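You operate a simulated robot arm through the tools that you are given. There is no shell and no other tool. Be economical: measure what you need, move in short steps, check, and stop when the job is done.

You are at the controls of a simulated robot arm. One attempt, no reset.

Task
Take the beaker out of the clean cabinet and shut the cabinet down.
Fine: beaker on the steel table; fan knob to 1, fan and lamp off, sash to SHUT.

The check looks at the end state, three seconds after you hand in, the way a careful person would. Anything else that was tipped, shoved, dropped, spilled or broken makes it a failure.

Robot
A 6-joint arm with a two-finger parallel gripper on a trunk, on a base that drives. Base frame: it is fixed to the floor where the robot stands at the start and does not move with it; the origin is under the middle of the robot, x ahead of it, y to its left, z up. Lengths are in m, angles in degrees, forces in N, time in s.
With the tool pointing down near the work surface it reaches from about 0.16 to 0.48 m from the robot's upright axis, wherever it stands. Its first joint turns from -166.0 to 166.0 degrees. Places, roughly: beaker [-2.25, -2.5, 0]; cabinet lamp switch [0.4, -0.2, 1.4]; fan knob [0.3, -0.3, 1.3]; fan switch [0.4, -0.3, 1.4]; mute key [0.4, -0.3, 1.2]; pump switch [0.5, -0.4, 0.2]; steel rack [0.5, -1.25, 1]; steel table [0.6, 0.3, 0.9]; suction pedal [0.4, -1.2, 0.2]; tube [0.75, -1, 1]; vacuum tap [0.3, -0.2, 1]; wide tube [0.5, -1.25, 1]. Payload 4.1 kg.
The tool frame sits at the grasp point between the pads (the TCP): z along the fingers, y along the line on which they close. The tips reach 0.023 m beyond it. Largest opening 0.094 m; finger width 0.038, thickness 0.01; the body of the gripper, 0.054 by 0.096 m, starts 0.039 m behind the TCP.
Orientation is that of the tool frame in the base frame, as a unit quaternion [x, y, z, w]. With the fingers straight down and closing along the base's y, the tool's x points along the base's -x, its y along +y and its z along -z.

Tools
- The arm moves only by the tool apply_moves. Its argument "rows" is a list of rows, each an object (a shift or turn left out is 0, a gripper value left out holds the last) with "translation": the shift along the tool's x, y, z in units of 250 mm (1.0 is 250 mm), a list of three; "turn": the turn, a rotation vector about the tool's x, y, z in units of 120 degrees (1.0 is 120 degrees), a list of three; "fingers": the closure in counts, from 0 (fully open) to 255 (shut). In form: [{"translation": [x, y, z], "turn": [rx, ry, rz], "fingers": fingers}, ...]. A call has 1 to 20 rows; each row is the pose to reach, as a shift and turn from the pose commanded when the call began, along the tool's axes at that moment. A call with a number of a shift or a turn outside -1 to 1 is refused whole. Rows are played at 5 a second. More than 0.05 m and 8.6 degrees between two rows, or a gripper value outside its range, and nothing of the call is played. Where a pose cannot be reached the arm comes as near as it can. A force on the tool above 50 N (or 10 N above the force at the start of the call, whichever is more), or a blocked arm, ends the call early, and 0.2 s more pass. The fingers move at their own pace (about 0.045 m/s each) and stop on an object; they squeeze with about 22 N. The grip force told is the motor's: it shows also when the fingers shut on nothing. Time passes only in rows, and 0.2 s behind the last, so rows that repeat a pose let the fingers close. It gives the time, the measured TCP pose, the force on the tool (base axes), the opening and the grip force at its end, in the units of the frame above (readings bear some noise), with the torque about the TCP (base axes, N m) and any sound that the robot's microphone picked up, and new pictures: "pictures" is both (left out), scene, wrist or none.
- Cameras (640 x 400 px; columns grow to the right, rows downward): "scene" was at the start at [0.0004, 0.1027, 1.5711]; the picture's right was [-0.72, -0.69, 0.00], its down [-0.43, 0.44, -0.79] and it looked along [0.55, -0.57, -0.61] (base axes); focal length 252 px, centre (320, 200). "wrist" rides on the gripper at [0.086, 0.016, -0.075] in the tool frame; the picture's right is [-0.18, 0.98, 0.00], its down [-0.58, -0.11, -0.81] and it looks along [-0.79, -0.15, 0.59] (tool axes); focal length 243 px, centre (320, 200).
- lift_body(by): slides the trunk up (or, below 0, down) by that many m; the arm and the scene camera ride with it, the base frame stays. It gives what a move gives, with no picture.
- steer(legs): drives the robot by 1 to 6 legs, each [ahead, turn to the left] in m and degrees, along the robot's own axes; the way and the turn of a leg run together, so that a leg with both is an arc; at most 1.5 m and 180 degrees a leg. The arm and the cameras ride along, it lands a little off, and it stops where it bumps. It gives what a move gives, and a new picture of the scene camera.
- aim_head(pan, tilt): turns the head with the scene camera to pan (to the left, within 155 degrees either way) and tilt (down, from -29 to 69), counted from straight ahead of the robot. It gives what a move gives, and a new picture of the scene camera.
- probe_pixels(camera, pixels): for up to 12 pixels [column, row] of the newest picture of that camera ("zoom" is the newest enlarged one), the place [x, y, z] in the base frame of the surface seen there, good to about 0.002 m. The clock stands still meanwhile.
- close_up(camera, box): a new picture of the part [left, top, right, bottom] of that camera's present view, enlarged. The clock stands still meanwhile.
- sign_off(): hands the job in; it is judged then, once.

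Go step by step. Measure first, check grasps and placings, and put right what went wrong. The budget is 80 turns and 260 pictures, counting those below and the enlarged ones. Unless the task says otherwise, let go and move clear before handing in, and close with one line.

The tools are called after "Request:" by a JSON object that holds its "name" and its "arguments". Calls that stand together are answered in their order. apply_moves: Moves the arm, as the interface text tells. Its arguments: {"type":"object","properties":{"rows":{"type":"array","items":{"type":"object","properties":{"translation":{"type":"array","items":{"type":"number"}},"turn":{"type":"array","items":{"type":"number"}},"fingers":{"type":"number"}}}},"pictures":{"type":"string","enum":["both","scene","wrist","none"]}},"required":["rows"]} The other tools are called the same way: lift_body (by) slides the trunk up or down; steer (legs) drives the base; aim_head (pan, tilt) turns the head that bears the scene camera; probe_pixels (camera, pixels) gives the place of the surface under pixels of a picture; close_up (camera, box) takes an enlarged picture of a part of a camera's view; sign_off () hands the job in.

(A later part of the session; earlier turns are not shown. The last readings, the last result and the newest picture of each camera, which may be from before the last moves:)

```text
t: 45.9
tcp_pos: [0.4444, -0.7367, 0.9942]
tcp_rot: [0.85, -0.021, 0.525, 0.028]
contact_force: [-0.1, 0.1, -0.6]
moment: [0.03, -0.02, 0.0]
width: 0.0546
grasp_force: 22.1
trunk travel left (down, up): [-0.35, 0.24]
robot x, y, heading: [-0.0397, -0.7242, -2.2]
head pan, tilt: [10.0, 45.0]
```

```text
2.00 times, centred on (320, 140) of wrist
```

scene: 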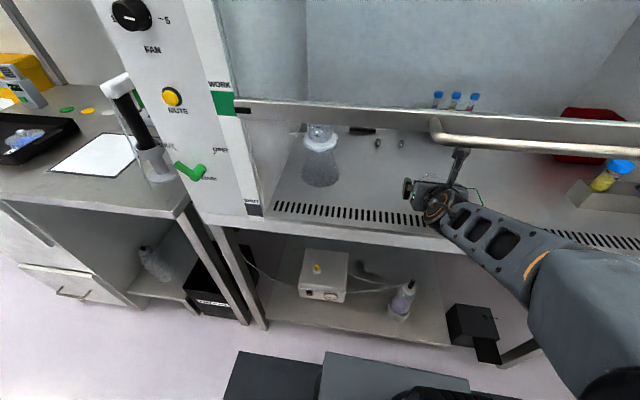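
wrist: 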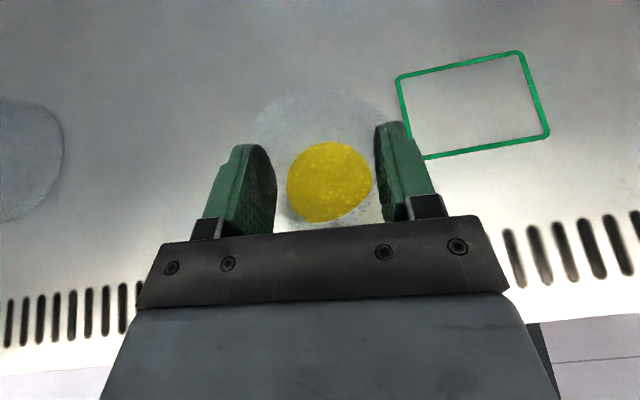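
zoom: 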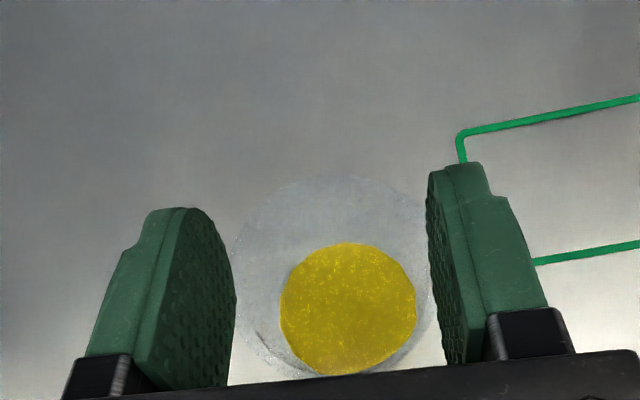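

The beaker is lifted cleanly. I back straight out under the sash.

Request:
{"name": "steer", "arguments": {"legs": [[-0.27, 0]]}}

Request:
{"name": "aim_head", "arguments": {"pan": 90, "tilt": 40}}

Request:
{"name": "aim_head", "arguments": {"pan": 150, "tilt": 55}}

```text
t: 47.9
tcp_pos: [0.1696, -0.7273, 0.994]
tcp_rot: [0.85, -0.021, 0.525, 0.029]
contact_force: [0.5, 0.1, 0.2]
moment: [0.03, 0.01, 0.03]
width: 0.0544
grasp_force: 21.9
trunk travel left (down, up): [-0.35, 0.24]
robot x, y, heading: [-0.3142, -0.7149, -1.9]
head pan, tilt: [10.0, 45.0]
```

scene: 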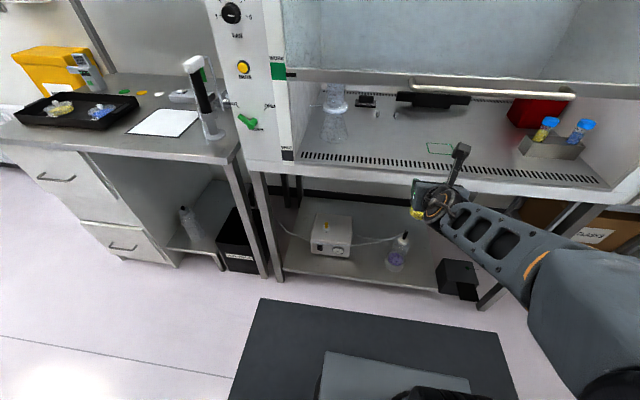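

```text
t: 49.4
tcp_pos: [0.1688, -0.7279, 0.9933]
tcp_rot: [0.85, -0.021, 0.526, 0.028]
contact_force: [0.0, 0.1, -0.4]
moment: [-0.01, 0.0, -0.01]
width: 0.0545
grasp_force: 22.3
trunk travel left (down, up): [-0.35, 0.24]
robot x, y, heading: [-0.3156, -0.715, -2.2]
head pan, tilt: [90.0, 40.0]
```

scene: 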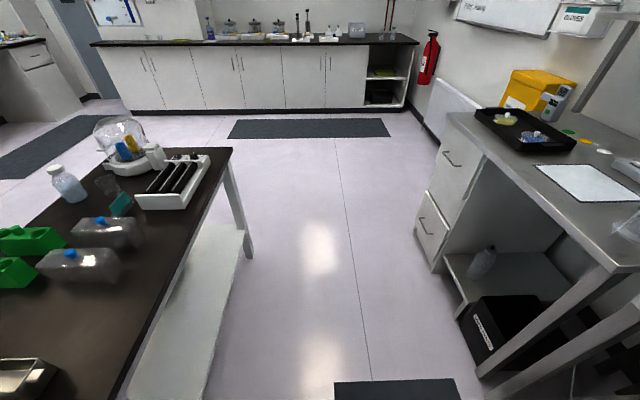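

```text
t: 50.7
tcp_pos: [0.1685, -0.7286, 0.9927]
tcp_rot: [0.85, -0.022, 0.526, 0.029]
contact_force: [-0.2, -0.9, 0.7]
moment: [0.0, 0.0, 0.01]
width: 0.0546
grasp_force: 22.0
trunk travel left (down, up): [-0.35, 0.24]
robot x, y, heading: [-0.3151, -0.7165, -2.4]
head pan, tilt: [150.0, 55.0]
```

scene: 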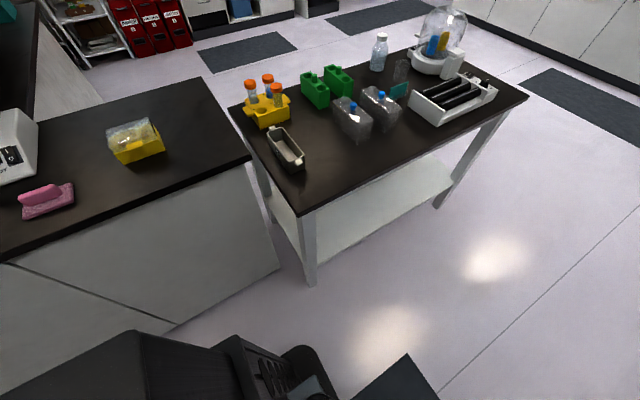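

The bench behind must be kept clear of; I measure its near edge.

Request:
{"name": "probe_pixels", "arguments": {"camera": "scene", "pixels": [[300, 213], [525, 98], [247, 160], [311, 280], [8, 260], [410, 360]]}}

```text
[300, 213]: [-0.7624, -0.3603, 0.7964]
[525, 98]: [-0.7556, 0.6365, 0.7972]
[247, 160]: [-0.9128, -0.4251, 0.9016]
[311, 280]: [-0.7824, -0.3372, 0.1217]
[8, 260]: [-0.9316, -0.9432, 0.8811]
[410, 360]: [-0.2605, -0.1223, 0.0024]
```

Enough clearance (bench edge x=-0.76). I raise the load a little, turn left and drive along to the steel table.

Request:
{"name": "lift_body", "arguments": {"by": 0.03}}

Request:
{"name": "steer", "arguments": {"legs": [[0, 92.2], [1.07, 0]]}}

Request:
{"name": "steer", "arguments": {"legs": [[0, -91.5]]}}

Request:
{"name": "aim_head", "arguments": {"pan": 5, "tilt": 45}}

```text
t: 51.5
tcp_pos: [0.1686, -0.7284, 1.0242]
tcp_rot: [0.85, -0.021, 0.526, 0.029]
contact_force: [0.4, 0.4, -0.2]
moment: [0.01, 0.02, 0.0]
width: 0.0548
grasp_force: 22.4
trunk travel left (down, up): [-0.38, 0.21]
robot x, y, heading: [-0.3136, -0.7149, -2.1]
head pan, tilt: [150.0, 55.0]
```

```text
t: 60.9
tcp_pos: [-0.3142, 0.8426, 1.024]
tcp_rot: [0.607, 0.596, 0.386, -0.358]
contact_force: [-0.8, 0.0, 0.3]
moment: [-0.01, -0.03, 0.01]
width: 0.0545
grasp_force: 22.0
trunk travel left (down, up): [-0.38, 0.21]
robot x, y, heading: [-0.3109, 0.3558, 89.6]
head pan, tilt: [150.0, 55.0]
```

scene: 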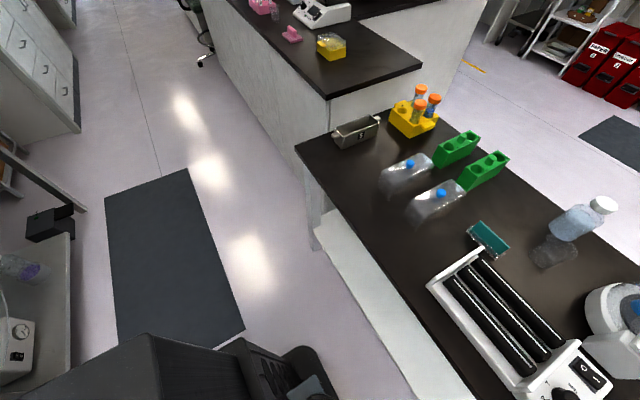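

```text
t: 65.2
tcp_pos: [0.1739, 0.3434, 1.0244]
tcp_rot: [0.85, -0.022, 0.526, 0.029]
contact_force: [0.3, 0.5, -0.8]
moment: [-0.01, 0.03, -0.02]
width: 0.0544
grasp_force: 22.2
trunk travel left (down, up): [-0.38, 0.21]
robot x, y, heading: [-0.3088, 0.3541, -2.0]
head pan, tilt: [150.0, 55.0]
```

scene: 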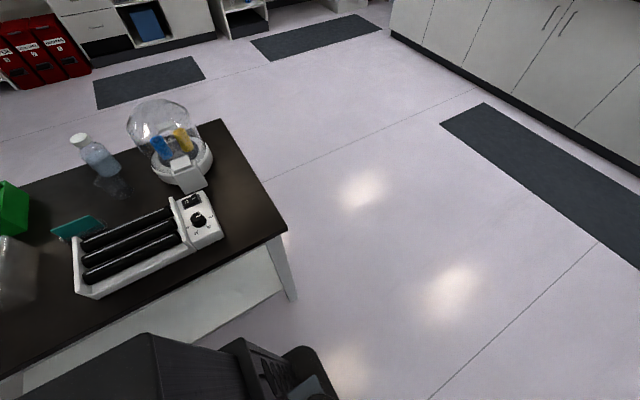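

```text
t: 67.4
tcp_pos: [0.173, 0.3449, 1.024]
tcp_rot: [0.85, -0.022, 0.526, 0.029]
contact_force: [0.1, 0.2, -1.3]
moment: [0.05, 0.0, 0.0]
width: 0.0544
grasp_force: 22.2
trunk travel left (down, up): [-0.38, 0.21]
robot x, y, heading: [-0.3105, 0.3559, -2.2]
head pan, tilt: [5.0, 45.0]
```

scene: 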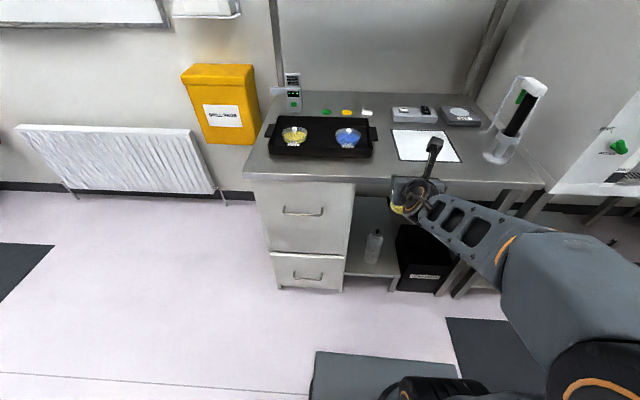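

At the table with the beaker still held. I drive ahead over the free spot between sheet and tray.

Request:
{"name": "steer", "arguments": {"legs": [[0.235, 0]]}}

Request:
{"name": "apply_moves", "arguments": {"rows": [{"translation": [0, 0, 0]}], "pictures": "wrist"}}

Request:
{"name": "close_up", "arguments": {"camera": "scene", "box": [270, 90, 510, 240]}}

```text
t: 69.2
tcp_pos: [0.4089, 0.3379, 1.0249]
tcp_rot: [0.85, -0.02, 0.526, 0.028]
contact_force: [0.1, -0.4, -0.7]
moment: [0.0, 0.02, 0.05]
width: 0.0542
grasp_force: 22.0
trunk travel left (down, up): [-0.38, 0.21]
robot x, y, heading: [-0.0732, 0.35, -1.7]
head pan, tilt: [5.0, 45.0]
```

scene: 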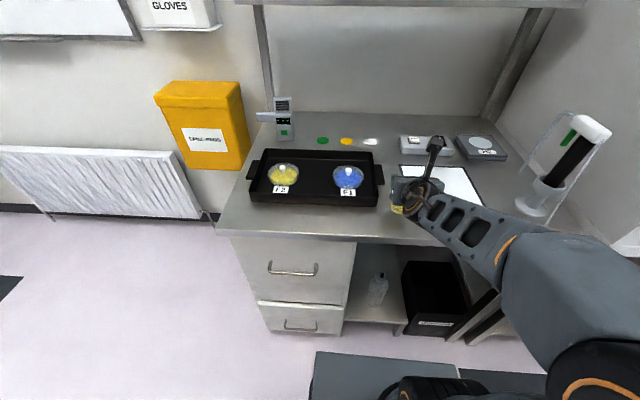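

```text
t: 69.6
tcp_pos: [0.4088, 0.3373, 1.0235]
tcp_rot: [0.851, -0.02, 0.525, 0.028]
contact_force: [-0.8, 0.1, -0.7]
moment: [-0.03, -0.02, 0.02]
width: 0.0544
grasp_force: 22.0
trunk travel left (down, up): [-0.38, 0.21]
robot x, y, heading: [-0.0785, 0.3495, -1.7]
head pan, tilt: [5.0, 45.0]
```

wrist: 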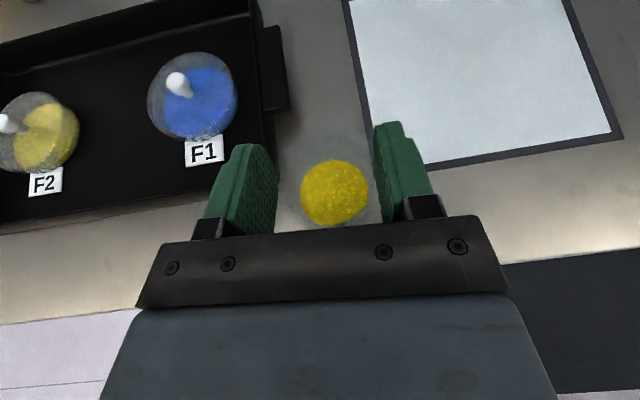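

```text
2.67 times, centred on (390, 165) of scene
```

zoom: 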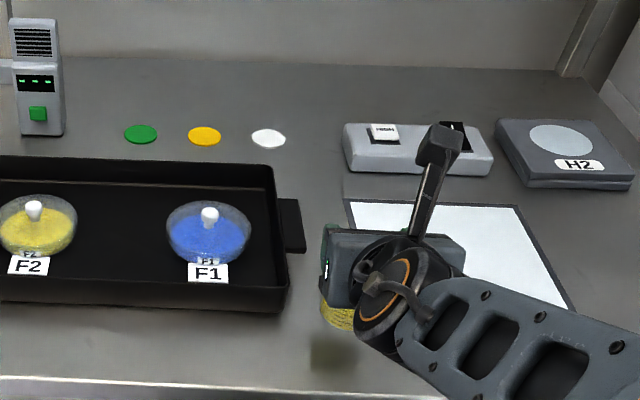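

The spot is clear on both sides. I check the tray's corner against the gripper before lowering.

Request:
{"name": "probe_pixels", "arguments": {"camera": "scene", "pixels": [[376, 200], [375, 207], [380, 170], [400, 212], [395, 222], [374, 152]]}}

Request:
{"name": "lift_body", "arguments": {"by": -0.05}}

Request:
{"name": "apply_moves", "arguments": {"rows": [{"translation": [0, 0, 0]}]}}

```text
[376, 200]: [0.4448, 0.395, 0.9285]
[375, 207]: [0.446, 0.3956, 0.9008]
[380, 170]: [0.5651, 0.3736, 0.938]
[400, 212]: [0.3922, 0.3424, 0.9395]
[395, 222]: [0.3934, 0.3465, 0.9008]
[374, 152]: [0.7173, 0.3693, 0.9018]
```

```text
t: 70.5
tcp_pos: [0.4078, 0.3388, 0.9752]
tcp_rot: [0.849, -0.021, 0.527, 0.029]
contact_force: [3.7, -0.2, 16.5]
moment: [0.24, -0.61, -0.07]
width: 0.0547
grasp_force: 21.5
trunk travel left (down, up): [-0.33, 0.26]
robot x, y, heading: [-0.0757, 0.3476, -1.8]
head pan, tilt: [5.0, 45.0]
```

```text
t: 70.9
tcp_pos: [0.4082, 0.3396, 0.975]
tcp_rot: [0.85, -0.02, 0.526, 0.028]
contact_force: [3.4, -0.4, 18.3]
moment: [0.29, -0.55, -0.09]
width: 0.0546
grasp_force: 22.6
trunk travel left (down, up): [-0.33, 0.26]
robot x, y, heading: [-0.077, 0.346, -2.0]
head pan, tilt: [5.0, 45.0]
```

scene: 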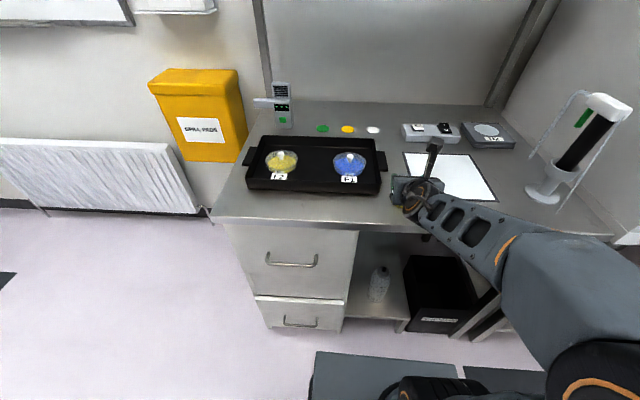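
wrist: 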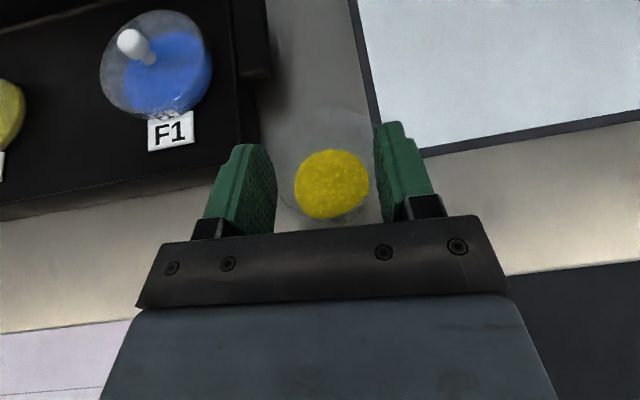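

A contact of 18 N at TCP z 0.975 shows the beaker's bottom is already touching; it likely slid down in the grip. I zoom in to check tilt.

Request:
{"name": "close_up", "arguments": {"camera": "scene", "box": [370, 160, 450, 230]}}

Request:
{"name": "close_up", "arguments": {"camera": "wrist", "box": [220, 80, 440, 240]}}

Request:
{"name": "probe_pixels", "arguments": {"camera": "scene", "pixels": [[393, 205], [393, 208], [396, 208], [399, 208], [396, 203], [393, 212]]}}

```text
5.71 times, centred on (410, 195) of scene
```

zoom: 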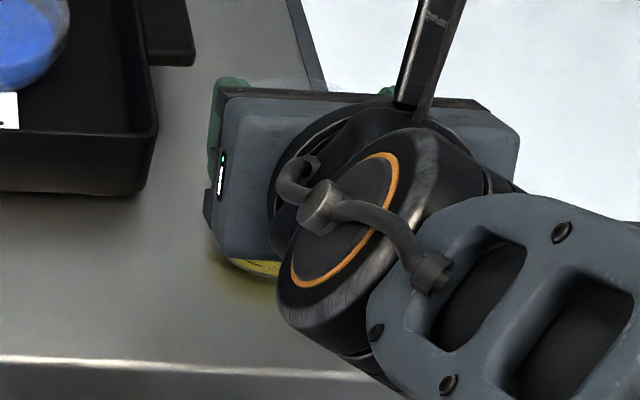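

```text
2.50 times, centred on (330, 160) of wrist
```

zoom: 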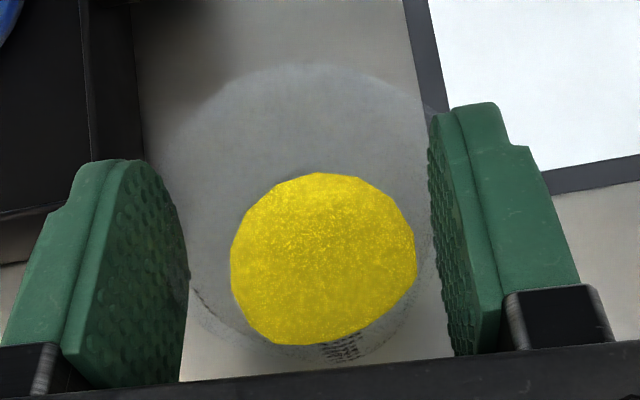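

```text
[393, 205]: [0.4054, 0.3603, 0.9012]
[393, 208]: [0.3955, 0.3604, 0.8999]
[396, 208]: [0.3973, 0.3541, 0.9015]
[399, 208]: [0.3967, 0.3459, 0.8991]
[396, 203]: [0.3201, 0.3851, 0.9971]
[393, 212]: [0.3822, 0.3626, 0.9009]
```

The liquid's size in the view shows that the beaker slid ~2 cm down in the grip at the lift; now its bottom presses on the table. I open the fingers slowly.

Request:
{"name": "apply_moves", "arguments": {"rows": [{"fingers": 106}, {"fingers": 104}, {"fingers": 102}, {"fingers": 99}, {"fingers": 96}, {"fingers": 92}, {"fingers": 85}, {"fingers": 70}, {"fingers": 50}, {"fingers": 40}, {"fingers": 40}]}}

Request:
{"name": "close_up", "arguments": {"camera": "wrist", "box": [220, 80, 440, 240]}}

```text
t: 73.3
tcp_pos: [0.4077, 0.3382, 0.9743]
tcp_rot: [0.85, -0.019, 0.526, 0.027]
contact_force: [-0.1, -0.7, -0.3]
moment: [0.03, -0.02, 0.02]
width: 0.0791
grasp_force: 0.1
trunk travel left (down, up): [-0.33, 0.26]
robot x, y, heading: [-0.0737, 0.352, -1.7]
head pan, tilt: [5.0, 45.0]
```

scene: 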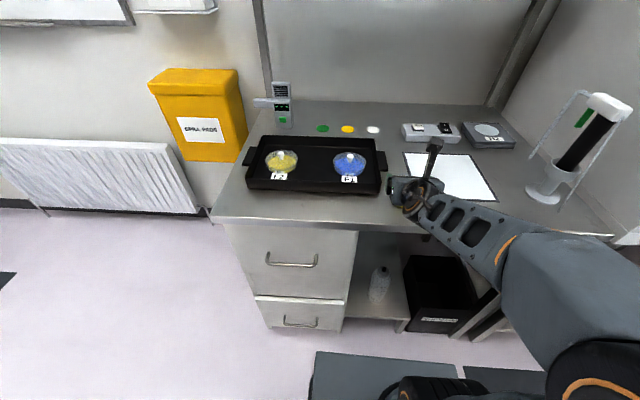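
wrist: 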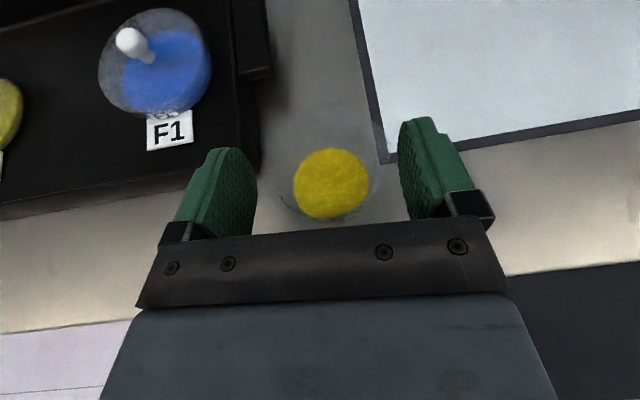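

```text
2.50 times, centred on (330, 160) of wrist
```

zoom: 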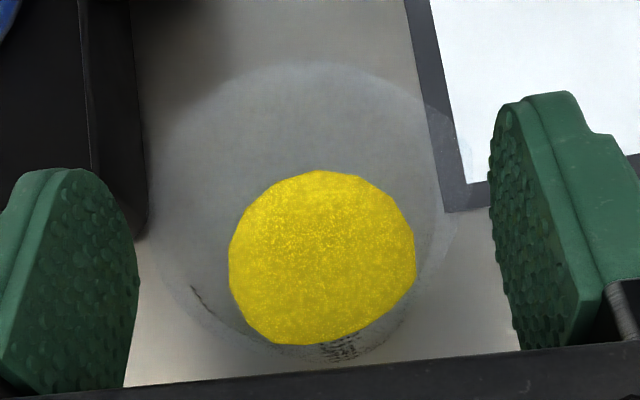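

Released and standing. I open a bit more and back straight off, then inspect.

Request:
{"name": "apply_moves", "arguments": {"rows": [{"fingers": 25}, {"fingers": 15}], "pictures": "none"}}

Request:
{"name": "steer", "arguments": {"legs": [[-0.2, 0]]}}

Request:
{"name": "apply_moves", "arguments": {"rows": [{"fingers": 15}], "pictures": "wrist"}}

Request:
{"name": "close_up", "arguments": {"camera": "scene", "box": [300, 110, 500, 240]}}

```text
t: 73.9
tcp_pos: [0.4091, 0.3397, 0.9726]
tcp_rot: [0.85, -0.02, 0.526, 0.028]
contact_force: [-1.1, -0.2, 1.0]
moment: [0.05, -0.04, -0.01]
width: 0.0884
grasp_force: 0.0
trunk travel left (down, up): [-0.33, 0.26]
robot x, y, heading: [-0.0751, 0.3484, -2.0]
head pan, tilt: [5.0, 45.0]
```

```text
t: 75.5
tcp_pos: [0.2077, 0.3449, 0.9752]
tcp_rot: [0.85, -0.019, 0.526, 0.028]
contact_force: [-0.6, -0.5, 0.1]
moment: [-0.01, 0.0, 0.01]
width: 0.0884
grasp_force: 0.1
trunk travel left (down, up): [-0.33, 0.26]
robot x, y, heading: [-0.2757, 0.3546, -1.8]
head pan, tilt: [5.0, 45.0]
```

scene: 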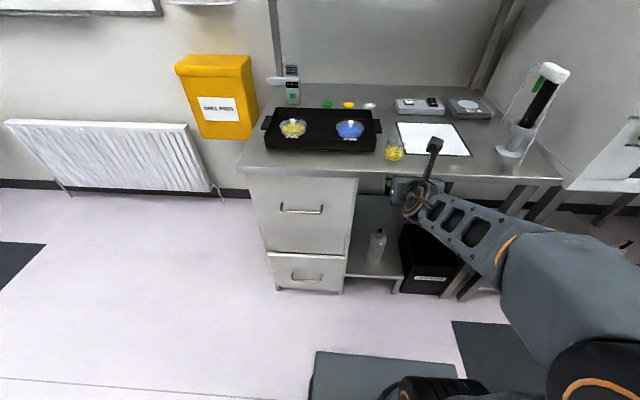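

```text
t: 75.9
tcp_pos: [0.2075, 0.3448, 0.9725]
tcp_rot: [0.85, -0.018, 0.526, 0.027]
contact_force: [0.3, 0.7, -0.2]
moment: [0.0, -0.02, -0.04]
width: 0.0884
grasp_force: 0.0
trunk travel left (down, up): [-0.33, 0.26]
robot x, y, heading: [-0.2787, 0.3594, -1.7]
head pan, tilt: [5.0, 45.0]
```

wrist: 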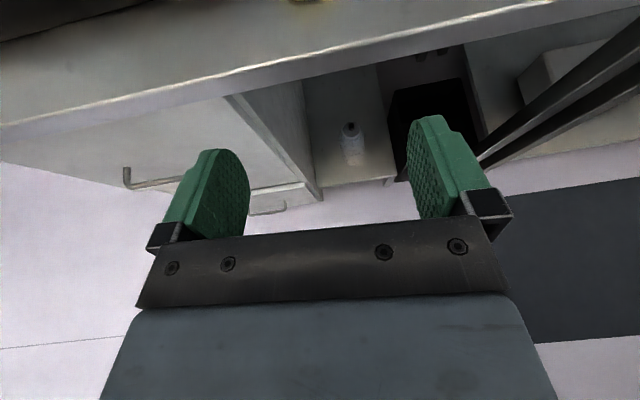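

```text
3.08 times, centred on (400, 175) of scene
```

zoom: 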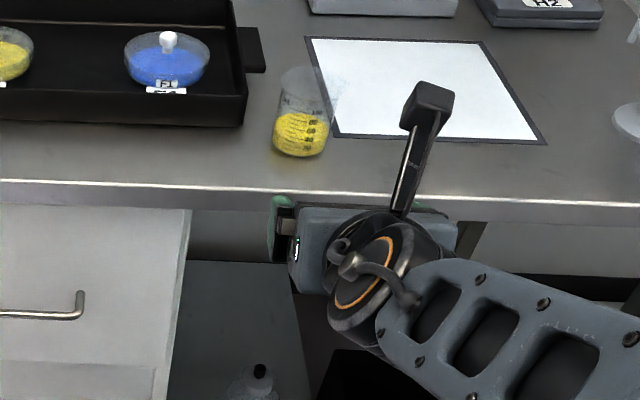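

The beaker stands upright on the steel table, nothing else disturbed. Next I raise the trunk and drive to face the panel.

Request:
{"name": "lift_body", "arguments": {"by": 0.24}}

Request:
{"name": "steer", "arguments": {"legs": [[0, -88.3], [0.612, 0], [0, 90]]}}

Request:
{"name": "aim_head", "arguments": {"pan": 0, "tilt": 25}}

Request:
{"name": "close_up", "arguments": {"camera": "scene", "box": [200, 80, 440, 280]}}

```text
t: 78.4
tcp_pos: [0.2074, 0.345, 1.2132]
tcp_rot: [0.85, -0.02, 0.526, 0.028]
contact_force: [-0.4, 0.3, -0.9]
moment: [0.02, -0.02, 0.02]
width: 0.0886
grasp_force: 0.1
trunk travel left (down, up): [-0.57, 0.02]
robot x, y, heading: [-0.277, 0.3539, -1.7]
head pan, tilt: [5.0, 45.0]
```

```text
t: 89.4
tcp_pos: [0.2173, -0.2566, 1.2134]
tcp_rot: [0.85, -0.008, 0.526, 0.02]
contact_force: [0.5, -0.6, -0.8]
moment: [-0.03, 0.0, 0.01]
width: 0.0886
grasp_force: 0.1
trunk travel left (down, up): [-0.57, 0.02]
robot x, y, heading: [-0.2647, -0.2608, -0.1]
head pan, tilt: [5.0, 45.0]
```

scene: 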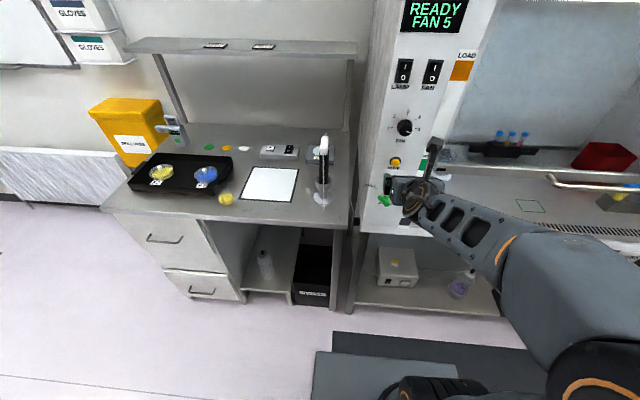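

```text
t: 90.2
tcp_pos: [0.2174, -0.2579, 1.2141]
tcp_rot: [0.85, -0.009, 0.526, 0.022]
contact_force: [-0.4, 0.8, -0.2]
moment: [0.0, 0.01, -0.02]
width: 0.0884
grasp_force: 0.0
trunk travel left (down, up): [-0.57, 0.02]
robot x, y, heading: [-0.2672, -0.2634, -0.1]
head pan, tilt: [0.0, 25.0]
```

scene: 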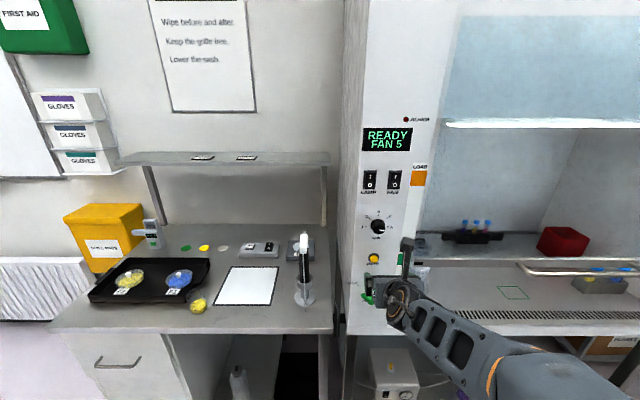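

```text
2.00 times, centred on (320, 180) of scene
```

zoom: 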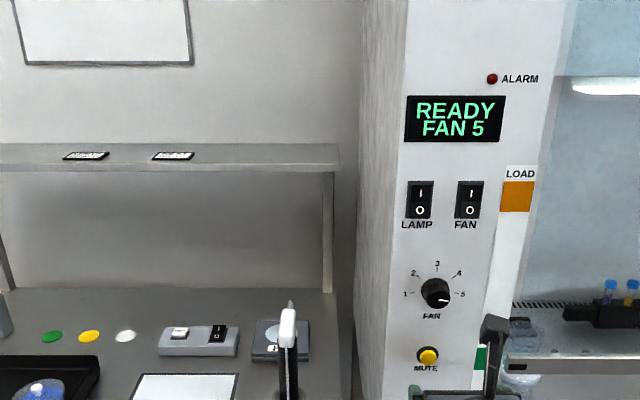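

I zoom tightly on the knob and switches and measure them.

Request:
{"name": "close_up", "arguments": {"camera": "scene", "box": [355, 205, 405, 245]}}

Request:
{"name": "probe_pixels", "arguments": {"camera": "scene", "pixels": [[378, 226], [370, 226], [386, 226], [378, 219], [378, 233], [369, 176], [369, 185], [393, 176], [393, 185], [374, 258], [362, 227], [391, 227]]}}

Request:
{"name": "close_up", "arguments": {"camera": "scene", "box": [355, 160, 405, 200]}}

```text
10.00 times, centred on (380, 225) of scene
```

zoom: 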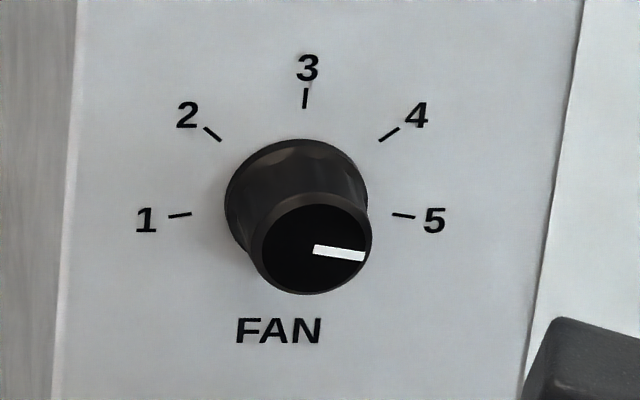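

```text
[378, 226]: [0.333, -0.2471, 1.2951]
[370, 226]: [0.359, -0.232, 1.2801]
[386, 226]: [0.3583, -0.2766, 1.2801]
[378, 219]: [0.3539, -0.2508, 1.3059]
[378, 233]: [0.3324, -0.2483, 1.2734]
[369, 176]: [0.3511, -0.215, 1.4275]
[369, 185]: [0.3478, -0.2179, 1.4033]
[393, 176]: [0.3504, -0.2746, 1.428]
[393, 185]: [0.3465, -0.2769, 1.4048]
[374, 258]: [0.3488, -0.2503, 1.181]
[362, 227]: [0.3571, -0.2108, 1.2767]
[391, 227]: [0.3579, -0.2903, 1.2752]
```

```text
10.00 times, centred on (380, 180) of scene
```

zoom: 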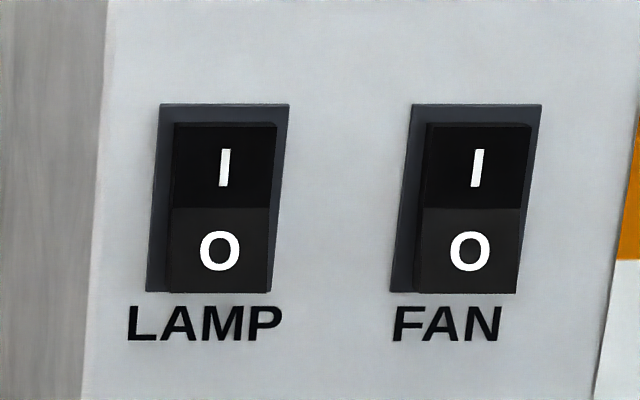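

Pointer is at 5 (about 10° below right); positions are 50° apart, so 1 is 200° counter-clockwise. Knob axis ≈(y -0.252, z 1.283), face at x 0.332. I level the tool at that height.

Request:
{"name": "apply_moves", "arguments": {"rows": [{"translation": [0.062, -0.006, -0.031], "turn": [0.0051, 0.0554, 0.0021], "fingers": 0}, {"translation": [0.124, -0.012, -0.062], "turn": [0.0103, 0.1107, 0.0041]}, {"translation": [0.185, -0.018, -0.092], "turn": [0.0154, 0.166, 0.0062]}, {"translation": [0.247, -0.024, -0.123], "turn": [0.0205, 0.2214, 0.0082]}]}}

```text
t: 91.2
tcp_pos: [0.2131, -0.2235, 1.2905]
tcp_rot: [0.707, -0.002, 0.707, 0.001]
contact_force: [0.2, 0.2, 1.1]
moment: [0.03, -0.01, 0.02]
width: 0.094
grasp_force: 0.0
out of reach, approached as far as the arm can: row 2, 3, 4
trunk travel left (down, up): [-0.57, 0.02]
robot x, y, heading: [-0.2697, -0.2628, -0.3]
head pan, tilt: [0.0, 25.0]
```

scene: 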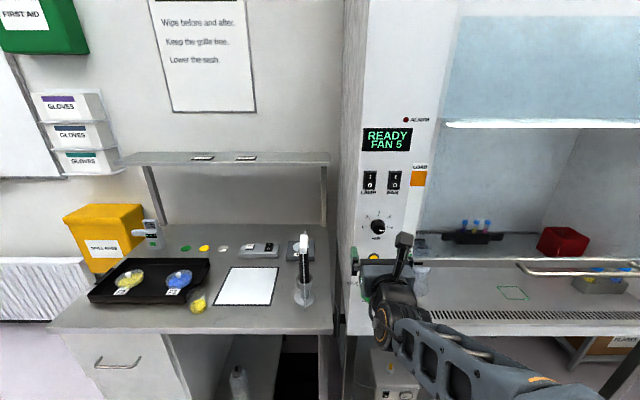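
wrist: 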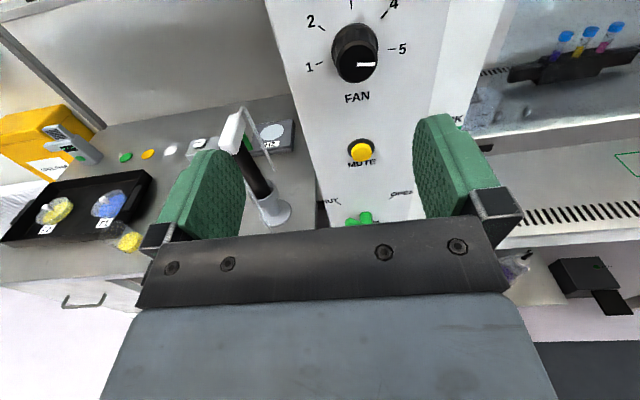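

Level now (y is off by 3 cm, to be corrected with the base). I test how far the wrist rolls about the tool axis, negative first.

Request:
{"name": "apply_moves", "arguments": {"rows": [{"turn": [0, 0, -0.07]}, {"turn": [0, 0, -0.14]}, {"turn": [0, 0, -0.21]}, {"turn": [0, 0, -0.28]}, {"turn": [0, 0, -0.35]}, {"turn": [0, 0, -0.42]}, {"turn": [0, 0, -0.49]}, {"turn": [0, 0, -0.56]}, {"turn": [0, 0, -0.63]}, {"turn": [0, 0, -0.7]}], "pictures": "none"}}

```text
t: 93.4
tcp_pos: [0.2141, -0.2213, 1.2878]
tcp_rot: [0.525, 0.474, 0.524, 0.474]
contact_force: [0.5, -0.8, -0.8]
moment: [0.04, 0.0, 0.02]
width: 0.0938
grasp_force: 0.2
trunk travel left (down, up): [-0.57, 0.02]
robot x, y, heading: [-0.2649, -0.2604, -0.2]
head pan, tilt: [0.0, 25.0]
```

Rolled -84° freely; I test further negative.

Request:
{"name": "apply_moves", "arguments": {"rows": [{"turn": [0, 0, -0.07]}, {"turn": [0, 0, -0.14]}, {"turn": [0, 0, -0.21]}, {"turn": [0, 0, -0.28]}, {"turn": [0, 0, -0.35]}, {"turn": [0, 0, -0.42]}, {"turn": [0, 0, -0.49]}, {"turn": [0, 0, -0.56]}, {"turn": [0, 0, -0.63]}, {"turn": [0, 0, -0.7]}, {"turn": [0, 0, -0.77]}, {"turn": [0, 0, -0.84]}], "pictures": "none"}}

```text
t: 96.0
tcp_pos: [0.2149, -0.2208, 1.2896]
tcp_rot: [0.127, 0.696, 0.127, 0.696]
contact_force: [1.1, -0.4, 0.5]
moment: [0.03, -0.02, -0.02]
width: 0.0937
grasp_force: 0.0
out of reach, approached as far as the arm can: row 10, 11, 12
trunk travel left (down, up): [-0.57, 0.02]
robot x, y, heading: [-0.266, -0.2604, -0.3]
head pan, tilt: [0.0, 25.0]
```

Limit is about -159° roll. I turn back the other way to start the twist from about +45°.

Request:
{"name": "apply_moves", "arguments": {"rows": [{"turn": [0, 0, 0.07]}, {"turn": [0, 0, 0.14]}, {"turn": [0, 0, 0.21]}, {"turn": [0, 0, 0.28]}, {"turn": [0, 0, 0.35]}, {"turn": [0, 0, 0.42]}, {"turn": [0, 0, 0.49]}, {"turn": [0, 0, 0.56]}, {"turn": [0, 0, 0.63]}, {"turn": [0, 0, 0.7]}, {"turn": [0, 0, 0.77]}, {"turn": [0, 0, 0.84]}], "pictures": "none"}}

Request:
{"name": "apply_moves", "arguments": {"rows": [{"turn": [0, 0, 0.07]}, {"turn": [0, 0, 0.14]}, {"turn": [0, 0, 0.21]}, {"turn": [0, 0, 0.28]}, {"turn": [0, 0, 0.35]}, {"turn": [0, 0, 0.42]}, {"turn": [0, 0, 0.49]}, {"turn": [0, 0, 0.56]}, {"turn": [0, 0, 0.63]}, {"turn": [0, 0, 0.7]}, {"turn": [0, 0, 0.77]}, {"turn": [0, 0, 0.84]}], "pictures": "none"}}

```text
t: 98.6
tcp_pos: [0.2137, -0.2222, 1.2883]
tcp_rot: [0.618, 0.344, 0.617, 0.345]
contact_force: [-0.8, 0.1, 0.9]
moment: [0.02, 0.0, -0.03]
width: 0.0937
grasp_force: 0.0
trunk travel left (down, up): [-0.57, 0.02]
robot x, y, heading: [-0.2647, -0.2606, -0.0]
head pan, tilt: [0.0, 25.0]
```

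```text
t: 101.2
tcp_pos: [0.2134, -0.2232, 1.2885]
tcp_rot: [0.659, -0.258, 0.659, -0.254]
contact_force: [0.1, 0.6, 0.4]
moment: [0.01, 0.01, -0.01]
width: 0.0942
grasp_force: 0.1
trunk travel left (down, up): [-0.57, 0.02]
robot x, y, heading: [-0.2669, -0.2609, -0.4]
head pan, tilt: [0.0, 25.0]
```

Roll is +43°. I try to centre on the knob with the arm.

Request:
{"name": "apply_moves", "arguments": {"rows": [{"translation": [0.031, 0.05, 0]}, {"translation": [0.063, 0.1, 0]}], "pictures": "none"}}

```text
t: 101.8
tcp_pos: [0.2136, -0.2212, 1.2879]
tcp_rot: [0.659, -0.257, 0.659, -0.254]
contact_force: [-0.7, 0.1, -0.8]
moment: [0.04, 0.05, 0.01]
width: 0.0941
grasp_force: 0.1
out of reach, approached as far as the arm can: row 1, 2
trunk travel left (down, up): [-0.57, 0.02]
robot x, y, heading: [-0.2649, -0.2586, -0.3]
head pan, tilt: [0.0, 25.0]
```

The arm can't go further right in this configuration, so I shift the base 3 cm to -y with a back-up jog, and drop 5 mm.

Request:
{"name": "lift_body", "arguments": {"by": -0.005}}

Request:
{"name": "steer", "arguments": {"legs": [[0, 17.3], [-0.1, 0], [0, -17]]}}

```text
t: 102.3
tcp_pos: [0.2146, -0.222, 1.2826]
tcp_rot: [0.659, -0.257, 0.659, -0.254]
contact_force: [0.1, -0.7, 0.2]
moment: [-0.01, 0.0, -0.01]
width: 0.0939
grasp_force: 0.2
trunk travel left (down, up): [-0.565, 0.025]
robot x, y, heading: [-0.2672, -0.2631, -0.4]
head pan, tilt: [0.0, 25.0]
```

```text
t: 105.5
tcp_pos: [0.1194, -0.2493, 1.2842]
tcp_rot: [0.66, -0.255, 0.659, -0.257]
contact_force: [-0.7, 0.0, -0.5]
moment: [-0.01, 0.0, 0.02]
width: 0.094
grasp_force: 0.1
trunk travel left (down, up): [-0.565, 0.025]
robot x, y, heading: [-0.362, -0.2903, 0.4]
head pan, tilt: [0.0, 25.0]
```

scene: 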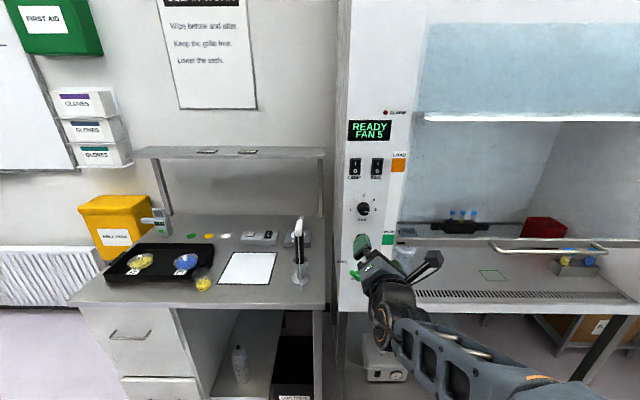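

Almost aligned; a small turn then ahead 14 cm, and I check from the wrist camera.

Request:
{"name": "steer", "arguments": {"legs": [[0.14, -0.5]]}}

Request:
{"name": "apply_moves", "arguments": {"rows": [{"translation": [0, 0, 0]}], "pictures": "wrist"}}

Request:
{"name": "close_up", "arguments": {"camera": "scene", "box": [330, 190, 450, 290]}}

```text
t: 106.8
tcp_pos: [0.2569, -0.2519, 1.2843]
tcp_rot: [0.66, -0.257, 0.659, -0.254]
contact_force: [0.4, -0.2, -1.3]
moment: [-0.01, -0.02, 0.0]
width: 0.094
grasp_force: 0.1
trunk travel left (down, up): [-0.565, 0.025]
robot x, y, heading: [-0.2241, -0.2913, -0.0]
head pan, tilt: [0.0, 25.0]
```

scene: 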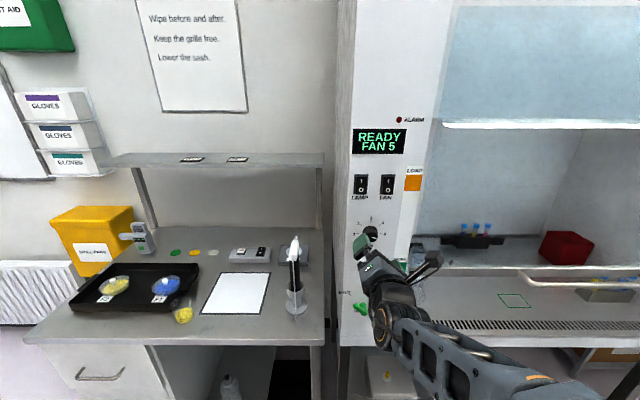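

```text
t: 107.2
tcp_pos: [0.2565, -0.2523, 1.2839]
tcp_rot: [0.659, -0.257, 0.659, -0.255]
contact_force: [0.6, 0.4, 0.3]
moment: [-0.03, 0.01, 0.0]
width: 0.0938
grasp_force: 0.0
trunk travel left (down, up): [-0.565, 0.025]
robot x, y, heading: [-0.2211, -0.2891, -0.0]
head pan, tilt: [0.0, 25.0]
```

wrist: 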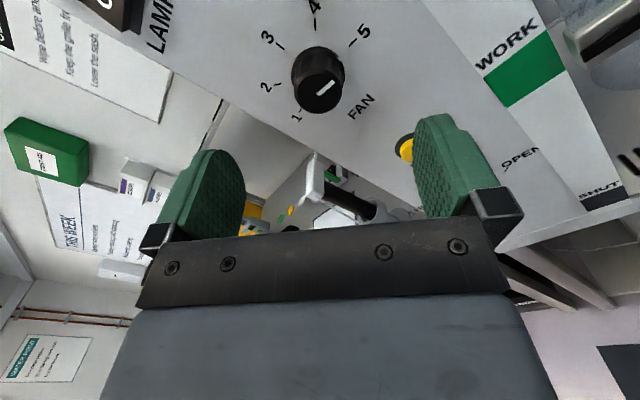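

```text
4.00 times, centred on (390, 240) of scene
```

zoom: 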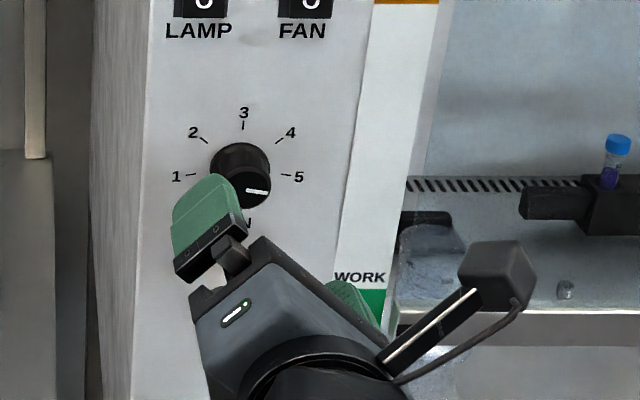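

Clear of the mute key. I measure the knob from the wrist view.

Request:
{"name": "probe_pixels", "arguments": {"camera": "wrist", "pixels": [[319, 91], [297, 93], [341, 91], [319, 111], [319, 71], [305, 60], [341, 70], [327, 87]]}}

```text
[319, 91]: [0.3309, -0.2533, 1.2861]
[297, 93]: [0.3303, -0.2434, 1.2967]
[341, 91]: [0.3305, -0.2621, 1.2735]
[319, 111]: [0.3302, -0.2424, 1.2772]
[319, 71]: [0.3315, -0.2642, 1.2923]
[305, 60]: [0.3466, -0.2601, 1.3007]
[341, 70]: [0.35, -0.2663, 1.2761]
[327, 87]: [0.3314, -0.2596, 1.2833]
```

TCP is within 1 mm of the knob axis. I drive ahead 6.3 cm so the pads surround the knob.

Request:
{"name": "steer", "arguments": {"legs": [[0.063, 0]]}}

Request:
{"name": "apply_moves", "arguments": {"rows": [{"translation": [0, 0, 0]}], "pictures": "wrist"}}

```text
t: 108.2
tcp_pos: [0.3201, -0.2524, 1.2834]
tcp_rot: [0.66, -0.258, 0.658, -0.255]
contact_force: [0.0, 0.3, -0.8]
moment: [-0.02, -0.03, -0.01]
width: 0.0941
grasp_force: 0.0
trunk travel left (down, up): [-0.565, 0.025]
robot x, y, heading: [-0.1597, -0.2911, -0.1]
head pan, tilt: [0.0, 25.0]
```

scene: 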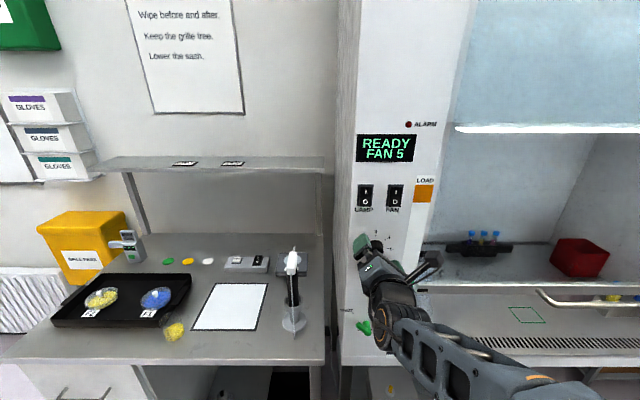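

```text
t: 108.6
tcp_pos: [0.3194, -0.252, 1.2848]
tcp_rot: [0.659, -0.258, 0.659, -0.255]
contact_force: [-0.3, -0.4, -0.3]
moment: [0.0, -0.01, 0.01]
width: 0.0938
grasp_force: 0.1
trunk travel left (down, up): [-0.565, 0.025]
robot x, y, heading: [-0.159, -0.2924, -0.1]
head pan, tilt: [0.0, 25.0]
```

wrist: 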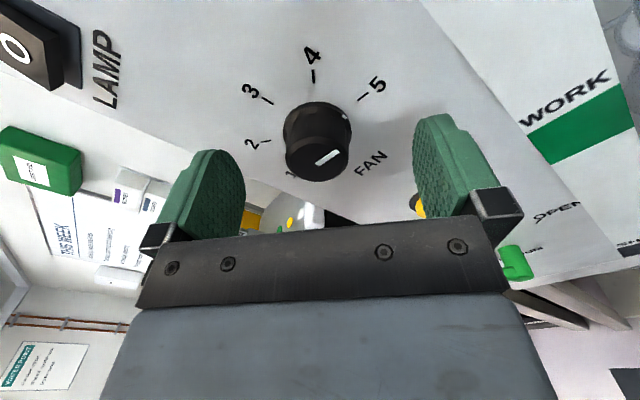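

Pads overlap the knob by ~12 mm. I go in 4 mm more and close.

Request:
{"name": "apply_moves", "arguments": {"rows": [{"translation": [0, 0, 0.016], "fingers": 60}, {"translation": [0, 0, 0.016], "fingers": 140}, {"translation": [0, 0, 0.016], "fingers": 255}, {"translation": [0, 0, 0.016], "fingers": 255}, {"translation": [0, 0, 0.016], "fingers": 255}, {"translation": [0, 0, 0.016], "fingers": 255}, {"translation": [0, 0, 0.016], "fingers": 255}], "pictures": "wrist"}}

```text
t: 110.2
tcp_pos: [0.3241, -0.2506, 1.2844]
tcp_rot: [0.659, -0.256, 0.66, -0.255]
contact_force: [4.1, 4.9, 10.9]
moment: [-0.01, 0.11, 0.47]
width: 0.033
grasp_force: 45.2
trunk travel left (down, up): [-0.565, 0.025]
robot x, y, heading: [-0.1586, -0.2908, -0.3]
head pan, tilt: [0.0, 25.0]
```

wrist: 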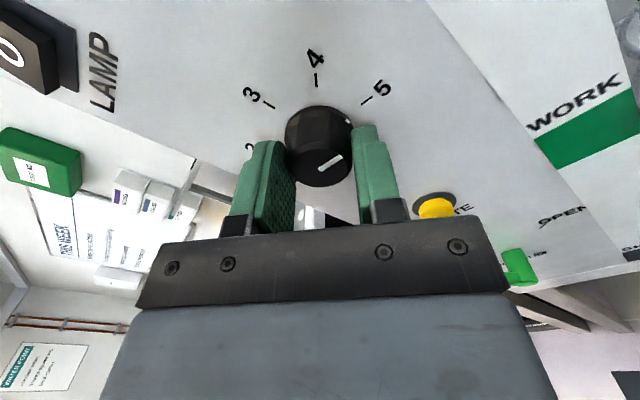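

Knob gripped (0.033 m). I twist -50° first to see it go to 4.

Request:
{"name": "apply_moves", "arguments": {"rows": [{"turn": [0, 0, -0.0694]}, {"turn": [0, 0, -0.1389]}, {"turn": [0, 0, -0.2083]}, {"turn": [0, 0, -0.2778]}, {"turn": [0, 0, -0.3472]}, {"turn": [0, 0, -0.4167]}]}}

Request:
{"name": "close_up", "arguments": {"camera": "scene", "box": [330, 110, 450, 290]}}

```text
t: 111.6
tcp_pos: [0.3238, -0.2514, 1.284]
tcp_rot: [0.706, 0.047, 0.705, 0.05]
contact_force: [8.9, 3.5, 16.1]
moment: [0.03, 0.28, -0.2]
width: 0.0333
grasp_force: 45.1
trunk travel left (down, up): [-0.565, 0.025]
robot x, y, heading: [-0.1592, -0.2923, 0.1]
head pan, tilt: [0.0, 25.0]
```

scene: 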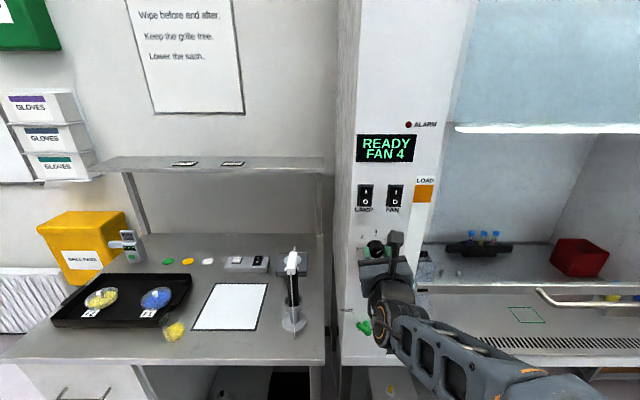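
wrist: 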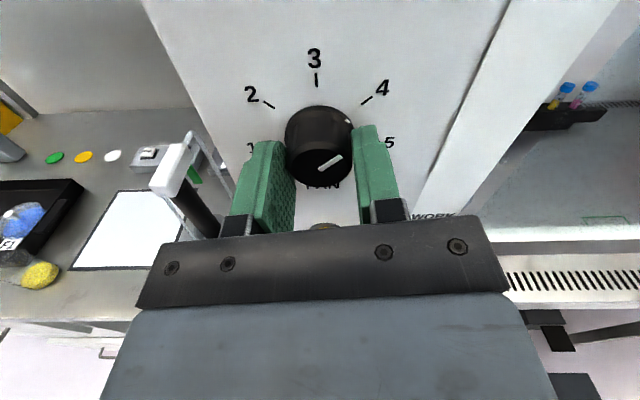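

```text
2.22 times, centred on (390, 200) of scene
```

zoom: 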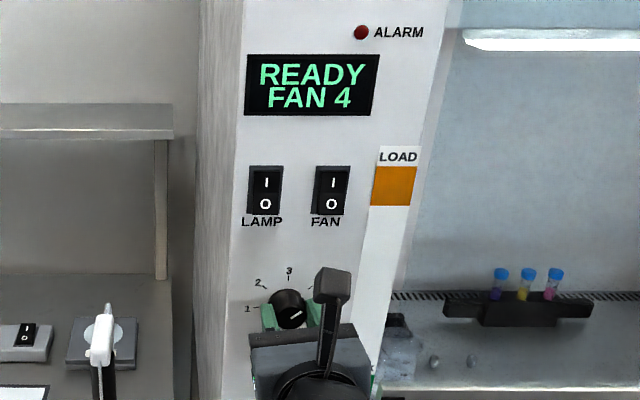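

Display shows FAN 4. I continue another -100°.

Request:
{"name": "apply_moves", "arguments": {"rows": [{"turn": [0, 0, -0.0694]}, {"turn": [0, 0, -0.1389]}, {"turn": [0, 0, -0.2083]}, {"turn": [0, 0, -0.2778]}, {"turn": [0, 0, -0.3472]}, {"turn": [0, 0, -0.4167]}, {"turn": [0, 0, -0.4861]}, {"turn": [0, 0, -0.5556]}, {"turn": [0, 0, -0.625]}, {"turn": [0, 0, -0.6944]}, {"turn": [0, 0, -0.7639]}, {"turn": [0, 0, -0.8333]}]}}

```text
t: 114.2
tcp_pos: [0.3239, -0.2524, 1.2846]
tcp_rot: [0.417, 0.57, 0.417, 0.572]
contact_force: [12.6, -3.1, 19.7]
moment: [0.02, -0.13, -0.43]
width: 0.0333
grasp_force: 45.2
trunk travel left (down, up): [-0.565, 0.025]
robot x, y, heading: [-0.1648, -0.2919, -0.3]
head pan, tilt: [0.0, 25.0]
```

scene: 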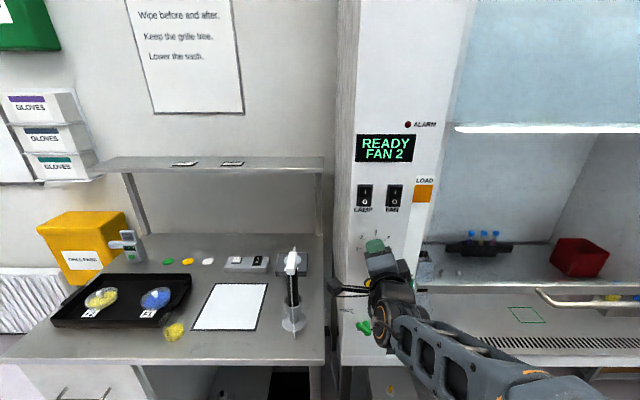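
wrist: 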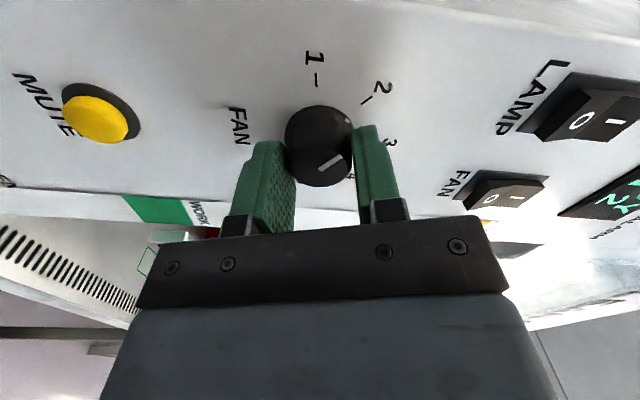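

FAN 2. The last -50°.

Request:
{"name": "apply_moves", "arguments": {"rows": [{"turn": [0, 0, -0.0694]}, {"turn": [0, 0, -0.1389]}, {"turn": [0, 0, -0.2083]}, {"turn": [0, 0, -0.2778]}, {"turn": [0, 0, -0.3472]}, {"turn": [0, 0, -0.4167]}]}}

```text
t: 115.6
tcp_pos: [0.3241, -0.2521, 1.2865]
tcp_rot: [0.138, 0.692, 0.134, 0.695]
contact_force: [10.3, -0.7, 27.9]
moment: [0.25, 0.53, 0.18]
width: 0.0331
grasp_force: 45.2
trunk travel left (down, up): [-0.565, 0.025]
robot x, y, heading: [-0.1595, -0.2889, -0.0]
head pan, tilt: [0.0, 25.0]
```

scene: 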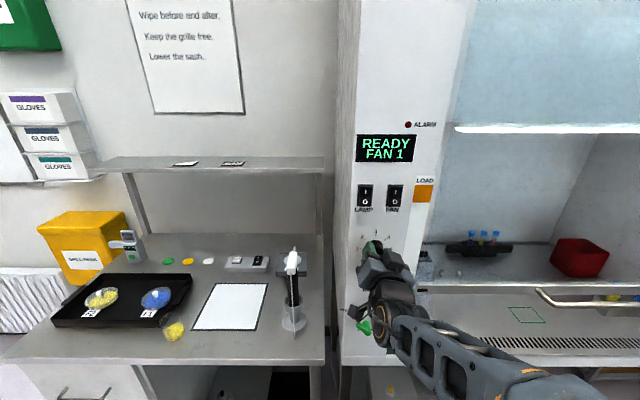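
wrist: 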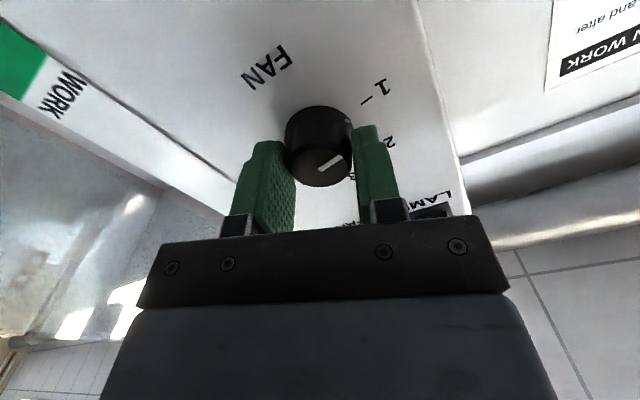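

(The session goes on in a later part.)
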